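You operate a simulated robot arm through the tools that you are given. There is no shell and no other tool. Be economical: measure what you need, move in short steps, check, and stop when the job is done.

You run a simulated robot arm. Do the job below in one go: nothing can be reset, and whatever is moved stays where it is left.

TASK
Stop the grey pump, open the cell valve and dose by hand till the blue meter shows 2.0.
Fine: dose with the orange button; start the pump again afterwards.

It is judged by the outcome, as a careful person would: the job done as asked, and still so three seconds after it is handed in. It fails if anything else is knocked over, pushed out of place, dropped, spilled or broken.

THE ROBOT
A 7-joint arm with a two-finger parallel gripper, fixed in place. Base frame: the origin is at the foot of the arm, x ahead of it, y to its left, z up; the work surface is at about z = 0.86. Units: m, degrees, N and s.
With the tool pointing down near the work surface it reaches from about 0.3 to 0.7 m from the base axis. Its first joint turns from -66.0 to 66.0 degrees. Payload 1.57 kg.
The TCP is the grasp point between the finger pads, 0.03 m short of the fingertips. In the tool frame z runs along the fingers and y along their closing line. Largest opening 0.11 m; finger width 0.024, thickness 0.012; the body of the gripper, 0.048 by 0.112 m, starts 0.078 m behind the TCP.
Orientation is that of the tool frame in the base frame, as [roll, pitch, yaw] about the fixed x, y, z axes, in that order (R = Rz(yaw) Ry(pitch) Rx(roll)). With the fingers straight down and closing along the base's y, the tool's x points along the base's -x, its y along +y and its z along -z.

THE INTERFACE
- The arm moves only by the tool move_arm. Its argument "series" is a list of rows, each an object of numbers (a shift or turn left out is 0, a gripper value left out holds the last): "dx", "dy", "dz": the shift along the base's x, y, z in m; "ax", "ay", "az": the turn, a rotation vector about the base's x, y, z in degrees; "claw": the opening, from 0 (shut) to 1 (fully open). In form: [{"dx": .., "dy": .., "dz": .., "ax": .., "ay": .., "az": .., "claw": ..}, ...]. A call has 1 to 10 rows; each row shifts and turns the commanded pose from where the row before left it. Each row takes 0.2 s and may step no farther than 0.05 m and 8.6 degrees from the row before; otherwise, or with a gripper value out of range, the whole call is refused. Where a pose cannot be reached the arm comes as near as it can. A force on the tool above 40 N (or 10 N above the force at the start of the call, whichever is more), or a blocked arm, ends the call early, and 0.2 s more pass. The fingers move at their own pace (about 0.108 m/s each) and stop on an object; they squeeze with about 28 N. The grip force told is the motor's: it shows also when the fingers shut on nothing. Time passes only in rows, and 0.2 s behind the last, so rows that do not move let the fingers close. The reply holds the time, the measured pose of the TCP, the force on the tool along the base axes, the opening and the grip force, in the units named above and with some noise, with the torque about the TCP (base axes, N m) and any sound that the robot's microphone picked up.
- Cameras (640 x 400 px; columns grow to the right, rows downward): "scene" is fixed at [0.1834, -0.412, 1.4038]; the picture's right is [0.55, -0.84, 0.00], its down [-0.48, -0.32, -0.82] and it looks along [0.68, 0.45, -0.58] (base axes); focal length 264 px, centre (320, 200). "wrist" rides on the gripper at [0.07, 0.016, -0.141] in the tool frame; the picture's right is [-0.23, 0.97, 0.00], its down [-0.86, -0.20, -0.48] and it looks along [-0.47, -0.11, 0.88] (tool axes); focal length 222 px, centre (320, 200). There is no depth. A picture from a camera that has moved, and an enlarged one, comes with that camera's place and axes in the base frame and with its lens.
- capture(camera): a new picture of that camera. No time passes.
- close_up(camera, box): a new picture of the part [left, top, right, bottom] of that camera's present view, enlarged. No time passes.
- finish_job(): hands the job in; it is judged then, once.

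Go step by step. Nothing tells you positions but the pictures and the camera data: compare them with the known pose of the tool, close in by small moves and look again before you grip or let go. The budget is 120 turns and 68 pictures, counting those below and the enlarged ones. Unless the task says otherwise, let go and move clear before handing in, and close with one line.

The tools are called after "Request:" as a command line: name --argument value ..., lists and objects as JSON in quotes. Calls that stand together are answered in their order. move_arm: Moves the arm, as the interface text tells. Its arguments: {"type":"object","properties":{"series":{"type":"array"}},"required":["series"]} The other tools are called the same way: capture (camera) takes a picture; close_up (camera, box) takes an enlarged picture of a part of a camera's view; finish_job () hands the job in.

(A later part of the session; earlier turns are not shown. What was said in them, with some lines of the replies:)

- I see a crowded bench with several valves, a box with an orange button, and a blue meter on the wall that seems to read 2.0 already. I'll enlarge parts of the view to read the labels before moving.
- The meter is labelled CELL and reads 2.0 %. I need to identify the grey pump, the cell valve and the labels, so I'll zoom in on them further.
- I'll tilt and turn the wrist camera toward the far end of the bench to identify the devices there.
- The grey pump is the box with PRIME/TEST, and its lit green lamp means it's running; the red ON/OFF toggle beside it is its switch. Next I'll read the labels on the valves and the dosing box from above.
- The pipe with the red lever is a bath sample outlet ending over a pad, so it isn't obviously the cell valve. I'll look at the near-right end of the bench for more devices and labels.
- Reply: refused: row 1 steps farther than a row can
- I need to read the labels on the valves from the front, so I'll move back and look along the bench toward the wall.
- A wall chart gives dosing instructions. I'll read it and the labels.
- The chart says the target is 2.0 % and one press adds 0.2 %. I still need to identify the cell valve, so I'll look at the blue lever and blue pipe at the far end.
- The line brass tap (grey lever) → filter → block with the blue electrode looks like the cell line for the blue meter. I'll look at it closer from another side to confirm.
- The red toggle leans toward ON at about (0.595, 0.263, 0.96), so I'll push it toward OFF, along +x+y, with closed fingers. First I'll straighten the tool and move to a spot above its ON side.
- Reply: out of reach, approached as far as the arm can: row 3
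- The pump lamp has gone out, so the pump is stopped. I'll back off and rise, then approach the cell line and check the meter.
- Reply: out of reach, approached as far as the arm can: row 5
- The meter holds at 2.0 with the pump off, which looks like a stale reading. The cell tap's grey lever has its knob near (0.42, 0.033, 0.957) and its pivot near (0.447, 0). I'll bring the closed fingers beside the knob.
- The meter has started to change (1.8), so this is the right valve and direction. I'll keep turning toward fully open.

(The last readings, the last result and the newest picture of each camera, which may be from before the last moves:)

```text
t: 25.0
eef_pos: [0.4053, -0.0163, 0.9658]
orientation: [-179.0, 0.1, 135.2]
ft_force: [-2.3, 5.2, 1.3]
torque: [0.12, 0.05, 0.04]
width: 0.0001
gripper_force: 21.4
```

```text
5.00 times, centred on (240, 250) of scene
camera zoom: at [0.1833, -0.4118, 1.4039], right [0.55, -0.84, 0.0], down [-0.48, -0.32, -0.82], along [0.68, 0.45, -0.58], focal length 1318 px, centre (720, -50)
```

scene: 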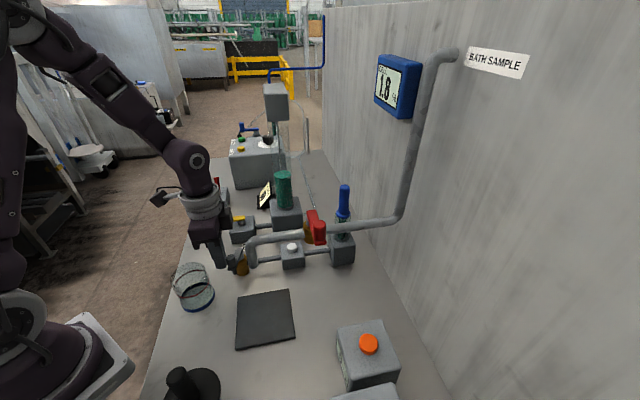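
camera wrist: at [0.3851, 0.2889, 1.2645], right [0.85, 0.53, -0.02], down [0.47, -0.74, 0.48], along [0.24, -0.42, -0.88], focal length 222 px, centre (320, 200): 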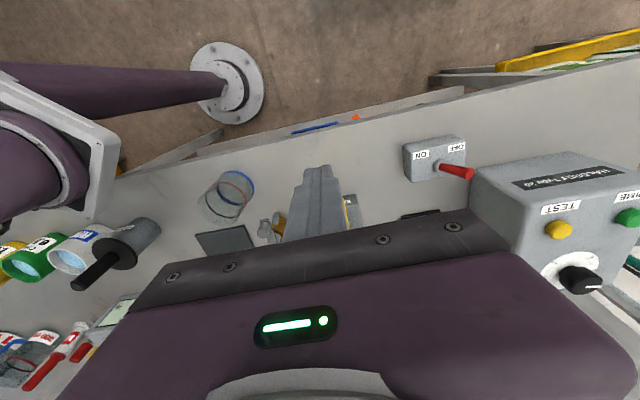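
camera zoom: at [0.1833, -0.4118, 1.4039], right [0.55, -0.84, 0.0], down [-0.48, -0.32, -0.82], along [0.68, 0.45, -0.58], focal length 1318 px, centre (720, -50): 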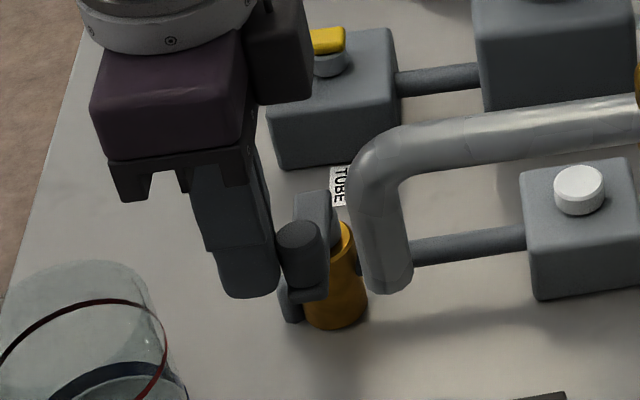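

The lever is now perpendicular and against its stop, and the meter has fallen to 1.8. I'll withdraw, rise clear, and go round the front to above the orange button at about (0.417, -0.357, 0.937).

Request:
move_arm --series '[{"dx": -0.012, "dy": 0.012}, {"dz": 0.045, "dx": -0.01}, {"dz": 0.045, "dx": -0.01}, {"dz": 0.045, "dx": -0.01}, {"dz": 0.045, "dx": -0.01}, {"dz": 0.045, "dx": -0.01}, {"dz": 0.045}, {"dy": -0.045}, {"dy": -0.045}]'

Request:
close_up --camera "scene" --box '[190, 40, 430, 290]'

```text
t: 27.0
eef_pos: [0.342, -0.0946, 1.238]
orientation: [-179.0, 0.1, 135.2]
ft_force: [0.0, 0.1, -0.1]
torque: [0.0, -0.02, 0.02]
width: 0.0
gripper_force: 21.3
```

```text
1.60 times, centred on (310, 165) of scene
camera zoom: at [0.1834, -0.412, 1.4038], right [0.55, -0.84, 0.0], down [-0.48, -0.32, -0.82], along [0.68, 0.45, -0.58], focal length 422 px, centre (336, 256)
```

zoom: 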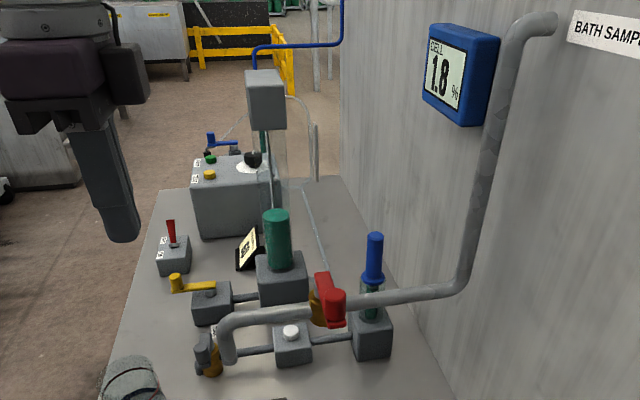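

Request:
move_arm --series '[{"dy": -0.045}, {"dy": -0.045}, {"dy": -0.045}, {"dy": -0.045}, {"dy": -0.045}, {"dy": -0.037, "dx": 0.01}, {"dx": 0.035}, {"dx": 0.03, "dz": -0.03}, {"dz": -0.045}, {"dz": -0.04}]'

Request:
capture --camera "scene"

```text
t: 29.2
eef_pos: [0.4218, -0.3568, 1.12]
orientation: [-179.0, 0.3, 135.2]
ft_force: [-0.2, -0.2, 0.3]
torque: [0.01, 0.04, -0.01]
width: 0.0
gripper_force: 21.1
```

```text
18 pictures are left
```

scene: 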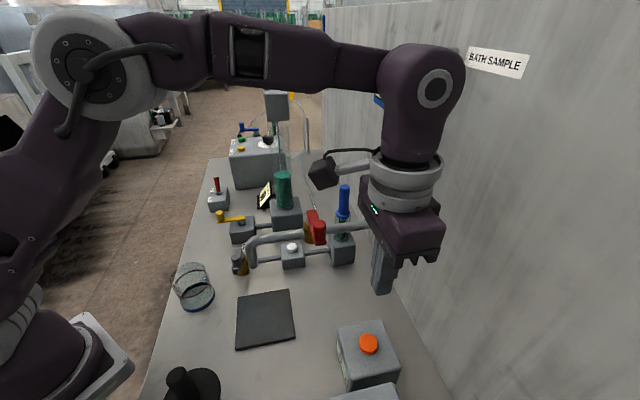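

Request:
move_arm --series '[{"dz": -0.045, "dx": -0.003}, {"dz": -0.045, "dx": -0.002}, {"dz": -0.042}, {}]'

Request:
close_up --camera "scene" --box '[310, 270, 450, 400]'

Request:
close_up --camera "wrist" --box '[220, 80, 420, 230]'

```text
t: 30.2
eef_pos: [0.4149, -0.355, 0.9893]
orientation: [-179.0, 0.1, 135.1]
ft_force: [0.8, 0.3, -0.8]
torque: [0.02, -0.04, -0.02]
width: 0.0001
gripper_force: 21.0
```

```text
3.08 times, centred on (380, 335) of scene
camera zoom: at [0.1834, -0.412, 1.4038], right [0.55, -0.84, 0.0], down [-0.48, -0.32, -0.82], along [0.68, 0.45, -0.58], focal length 811 px, centre (135, -215)
```

zoom: 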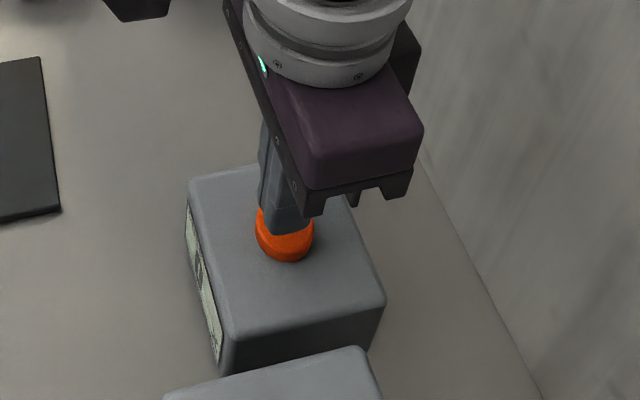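

```text
2.67 times, centred on (320, 155) of wrist
camera zoom: at [0.3794, -0.2915, 1.1287], right [0.85, 0.53, -0.02], down [0.47, -0.74, 0.48], along [0.24, -0.42, -0.88], focal length 592 px, centre (320, 320)
```

zoom: 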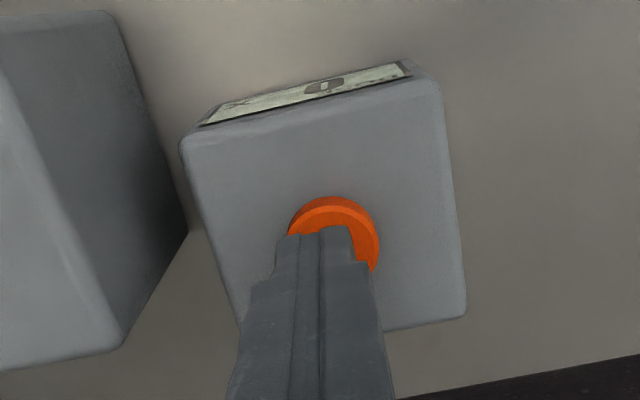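

The fingertip is over the orange button. I'll lower it gently until the button gives.

Request:
move_arm --series '[{"dx": 0.003, "dy": 0.001, "dz": -0.008}, {"dz": -0.006}, {"dz": -0.004}]'

```text
t: 31.0
eef_pos: [0.4173, -0.3559, 0.9708]
orientation: [-179.0, 0.0, 135.2]
ft_force: [1.3, 0.4, 1.7]
torque: [0.07, -0.03, 0.0]
width: 0.0001
gripper_force: 21.0
```

Request:
move_arm --series '[{"dz": -0.003}, {"dz": -0.003}]'

Request:
close_up --camera "wrist" --box '[220, 80, 420, 230]'

```text
t: 31.6
eef_pos: [0.4158, -0.3551, 0.9661]
orientation: [-179.0, 0.2, 135.2]
ft_force: [0.5, 2.1, 13.5]
torque: [0.13, 0.01, -0.01]
width: 0.0002
gripper_force: 21.5
heard: click
```

```text
2.67 times, centred on (320, 155) of wrist
camera zoom: at [0.3809, -0.291, 1.1061], right [0.85, 0.53, -0.02], down [0.47, -0.74, 0.49], along [0.25, -0.42, -0.87], focal length 592 px, centre (320, 320)
```

zoom: 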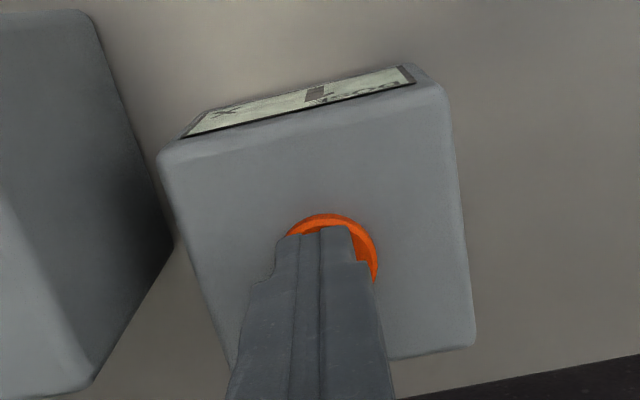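

One click, and the counter seems to read 1. I'll lift off and move aside to read the meter.

Request:
move_arm --series '[{"dz": 0.04}, {"dz": 0.045}, {"dz": 0.045}, {"dz": 0.045, "dx": -0.01}, {"dz": 0.045, "dx": -0.01}, {"dz": 0.045, "dx": -0.01}, {"dx": -0.045, "dy": 0.02}, {"dy": 0.049}, {"dy": 0.049}, {"dy": 0.049}]'

Request:
capture --camera "scene"

```text
t: 33.8
eef_pos: [0.3415, -0.1848, 1.2273]
orientation: [-179.1, 0.2, 135.3]
ft_force: [-0.2, 0.1, -1.1]
torque: [-0.04, -0.03, -0.01]
width: 0.0
gripper_force: 20.7
```

```text
14 pictures are left
```

scene: 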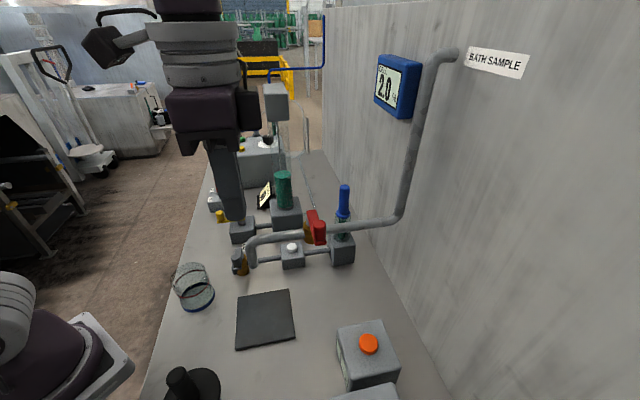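

The meter reads 2.0 after one press. I'll let it settle while I travel to the pump switch, then reread it before restarting the pump.

Request:
move_arm --series '[{"dy": 0.046, "claw": 0.7}, {"dy": 0.046}, {"dy": 0.046}, {"dy": 0.046}, {"dy": 0.046}, {"dy": 0.046}, {"dy": 0.046}, {"dy": 0.046}, {"dy": 0.046}, {"dy": 0.03, "dx": 0.03}]'

Request:
move_arm --series '[{"dx": 0.045, "dz": -0.02}, {"dx": 0.045, "dz": -0.02}, {"dx": 0.045, "dz": -0.03}, {"dx": 0.045, "dz": -0.03}, {"dx": 0.03, "dz": -0.03}, {"dx": 0.02, "dy": 0.008, "dz": -0.02}, {}]'

Request:
capture --camera "scene"

Request:
capture --camera "wrist"

```text
t: 36.0
eef_pos: [0.3716, 0.2543, 1.2298]
orientation: [-178.9, 0.1, 135.1]
ft_force: [0.8, 0.1, -0.7]
torque: [-0.04, 0.04, -0.04]
width: 0.077
gripper_force: 0.1
```

```text
refused: row 3 steps farther than a row can; nothing moved
```

```text
13 pictures are left
```

scene: 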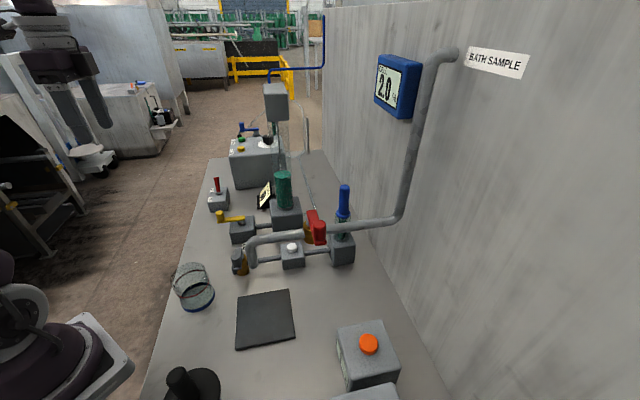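

```text
12 pictures are left
camera wrist: at [0.335, 0.3186, 1.3696], right [0.85, 0.53, -0.02], down [0.47, -0.74, 0.48], along [0.24, -0.42, -0.88], focal length 222 px, centre (320, 200)
```

wrist: 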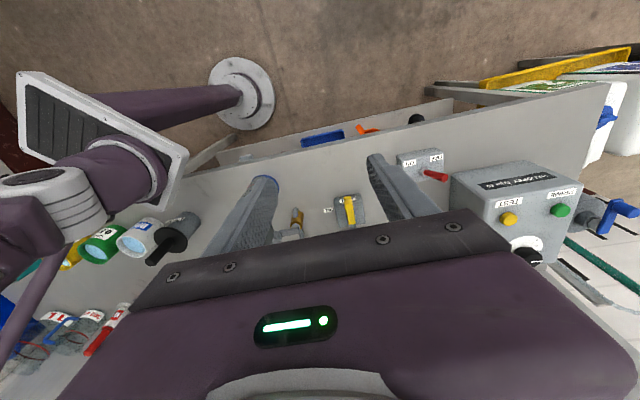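

The meter is steady at 2.0. I'll straddle the toggle with the fingers open and pull it back toward ON.

Request:
move_arm --series '[{"dx": 0.04, "dz": -0.025}, {"dx": 0.04, "dz": -0.025}, {"dx": 0.04, "dz": -0.025}, {"dx": 0.04, "dz": -0.025}, {"dx": 0.035, "dz": -0.03}, {"dx": 0.02, "dy": 0.008, "dz": -0.03}, {"dx": 0.018, "dy": 0.007}, {}]'

Request:
close_up --camera "wrist" --box '[220, 50, 460, 230]'

Request:
close_up --camera "scene" --box '[160, 120, 300, 230]'

```text
t: 37.8
eef_pos: [0.5937, 0.2672, 1.0683]
orientation: [-179.1, 0.2, 135.2]
ft_force: [-0.3, -0.3, -1.0]
torque: [0.01, 0.0, -0.02]
width: 0.0769
gripper_force: 0.1
out of reach, approached as far as the arm can: row 7
```

```text
2.22 times, centred on (340, 140) of wrist
camera zoom: at [0.5577, 0.3308, 1.209], right [0.85, 0.53, -0.02], down [0.47, -0.74, 0.48], along [0.24, -0.42, -0.87], focal length 494 px, centre (276, 333)
```

zoom: 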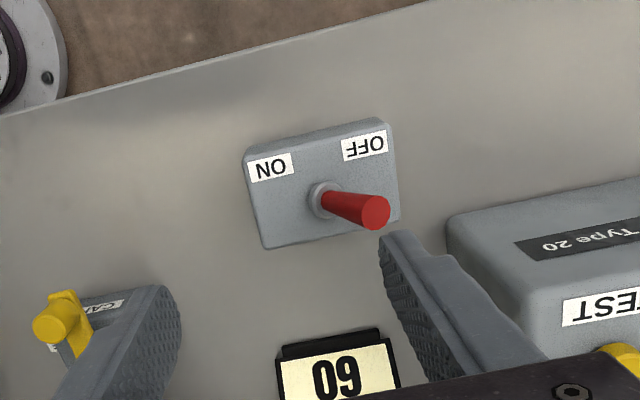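

```text
3.64 times, centred on (230, 175) of scene
camera zoom: at [0.1834, -0.412, 1.4038], right [0.55, -0.84, 0.0], down [-0.48, -0.32, -0.82], along [0.68, 0.45, -0.58], focal length 959 px, centre (647, 291)
```

zoom: 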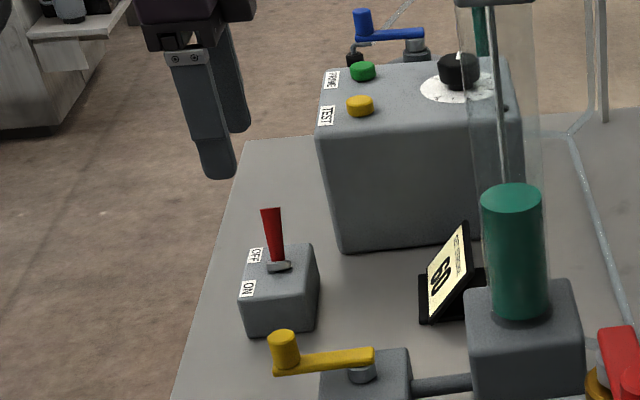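

Request:
move_arm --series '[{"claw": 0.97, "dz": -0.03}, {"dz": -0.02}, {}]'

```text
t: 38.6
eef_pos: [0.5971, 0.2674, 1.0177]
orientation: [-179.0, 0.0, 135.2]
ft_force: [0.1, -0.3, -0.5]
torque: [-0.02, -0.05, -0.01]
width: 0.1065
gripper_force: 0.1
```

Request:
move_arm --series '[{"dx": 0.003, "dy": 0.005, "dz": -0.005}, {"dz": -0.02}, {"dz": -0.02}, {}]'

Request:
close_up --camera "wrist" --box '[220, 50, 460, 230]'

```text
t: 39.6
eef_pos: [0.5987, 0.2728, 0.9726]
orientation: [-179.0, 0.1, 135.2]
ft_force: [-0.1, 0.4, -0.5]
torque: [0.04, -0.02, 0.03]
width: 0.1066
gripper_force: 0.1
```

```text
2.22 times, centred on (340, 140) of wrist
camera zoom: at [0.5625, 0.3364, 1.1131], right [0.85, 0.53, -0.02], down [0.47, -0.74, 0.48], along [0.24, -0.42, -0.88], focal length 494 px, centre (276, 333)
```

zoom: 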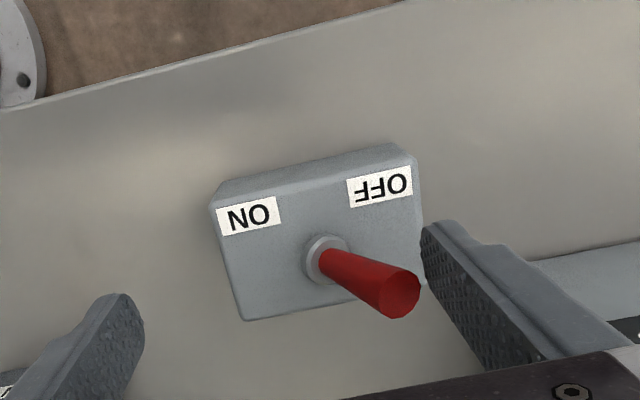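

The fingers straddle the lever cleanly. I'll pull it toward ON.

Request:
move_arm --series '[{"dx": -0.008, "dy": -0.008}, {"dx": -0.008, "dy": -0.008}, {"dx": -0.008, "dy": -0.008}, {"dx": -0.007, "dy": -0.007}, {"dx": -0.007, "dy": -0.007}, {"dx": -0.005, "dy": -0.005}, {}]'

Request:
close_up --camera "scene" --box '[190, 120, 310, 220]'

```text
t: 40.9
eef_pos: [0.5634, 0.2403, 0.9773]
orientation: [179.5, 0.3, 135.5]
ft_force: [4.4, 5.1, 1.9]
torque: [0.24, -0.28, 0.12]
width: 0.1101
gripper_force: 2.3
stopped in row 6: the force on the tool passed its limit at 46 N (the readings are from after the stop); the commanded pose is now the measured one
```

```text
4.00 times, centred on (250, 170) of scene
camera zoom: at [0.1834, -0.4119, 1.4038], right [0.55, -0.84, 0.0], down [-0.48, -0.32, -0.82], along [0.68, 0.45, -0.58], focal length 1055 px, centre (600, 320)
```

zoom: 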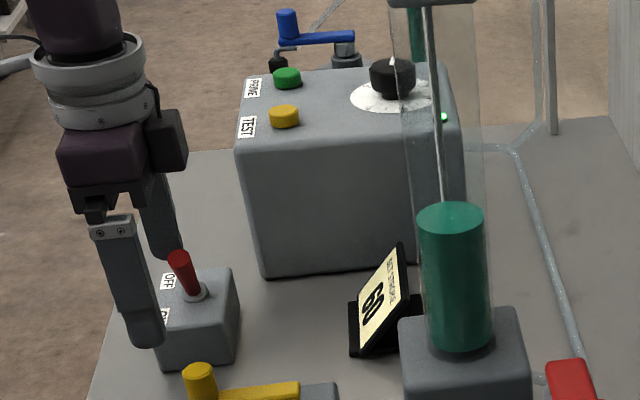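

The green lamp is lit again, so the pump is running. I'll ease off the lever, rise, move clear and make a final check.

Request:
move_arm --series '[{"dx": 0.009, "dy": 0.009}, {"dz": 0.03}, {"dz": 0.04}, {"dz": 0.04, "dx": -0.02}, {"dz": 0.04, "dx": -0.02}, {"dx": -0.045}, {"dx": -0.045}, {"dx": -0.045}, {"dx": -0.02}]'

Request:
capture --camera "scene"

Request:
close_up --camera "scene" --box '[190, 50, 430, 290]'

```text
t: 42.9
eef_pos: [0.3767, 0.249, 1.127]
orientation: [179.8, 0.4, 135.5]
ft_force: [-0.2, 0.7, -0.7]
torque: [0.02, -0.03, 0.0]
width: 0.1068
gripper_force: 0.1
```

```text
7 pictures are left
```

scene: 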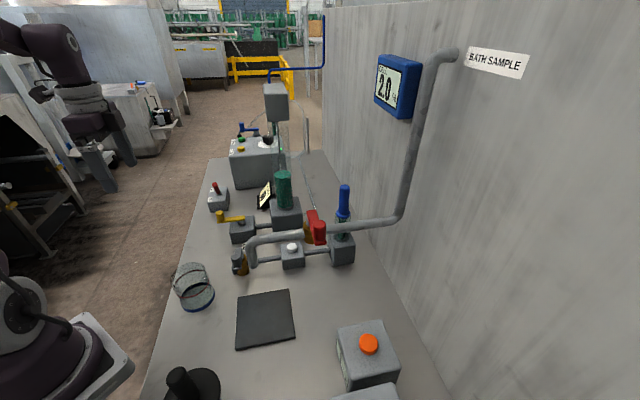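

```text
1.67 times, centred on (310, 170) of scene
camera zoom: at [0.1833, -0.412, 1.4038], right [0.55, -0.84, 0.0], down [-0.48, -0.32, -0.82], along [0.68, 0.45, -0.58], focal length 440 px, centre (337, 250)
```

zoom: 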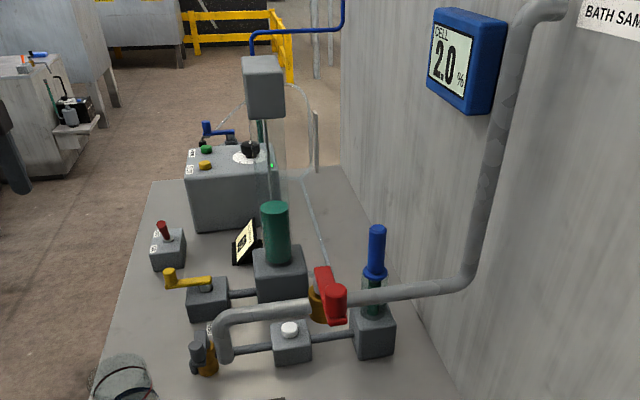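

Everything looks right. I'll wait briefly and check that the meter holds with the pump running.

Request:
move_arm --series '[{}, {}, {}, {}, {}, {}, {}, {}, {}, {}]'

Request:
close_up --camera "scene" --box '[360, 45, 430, 125]'

```text
t: 45.1
eef_pos: [0.3772, 0.2501, 1.1257]
orientation: [179.6, 0.3, 135.3]
ft_force: [-0.6, -1.4, 0.0]
torque: [0.0, -0.01, -0.01]
width: 0.1066
gripper_force: 0.0
```

```text
5.00 times, centred on (395, 85) of scene
camera zoom: at [0.1834, -0.412, 1.4038], right [0.55, -0.84, 0.0], down [-0.48, -0.32, -0.82], along [0.68, 0.45, -0.58], focal length 1318 px, centre (-55, 775)
```

zoom: 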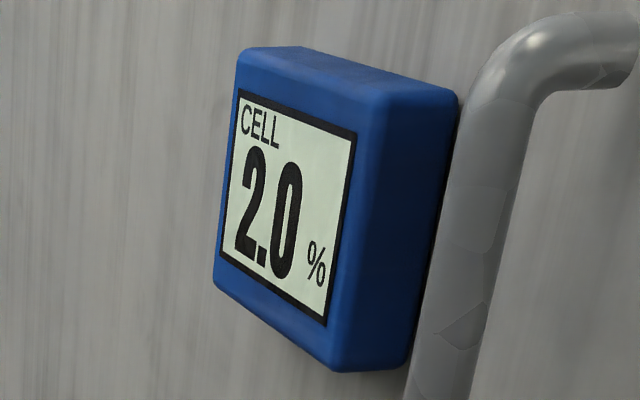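

The meter holds at 2.0 with the cell valve open and the pump running, and the arm is clear. I'm handing in.

Request:
finish_job

```text
The job is handed in.
```

The job is done: I stopped the pump, opened the cell valve, brought the blue meter from 1.8 to 2.0 with one press of the orange button, and restarted the pump.
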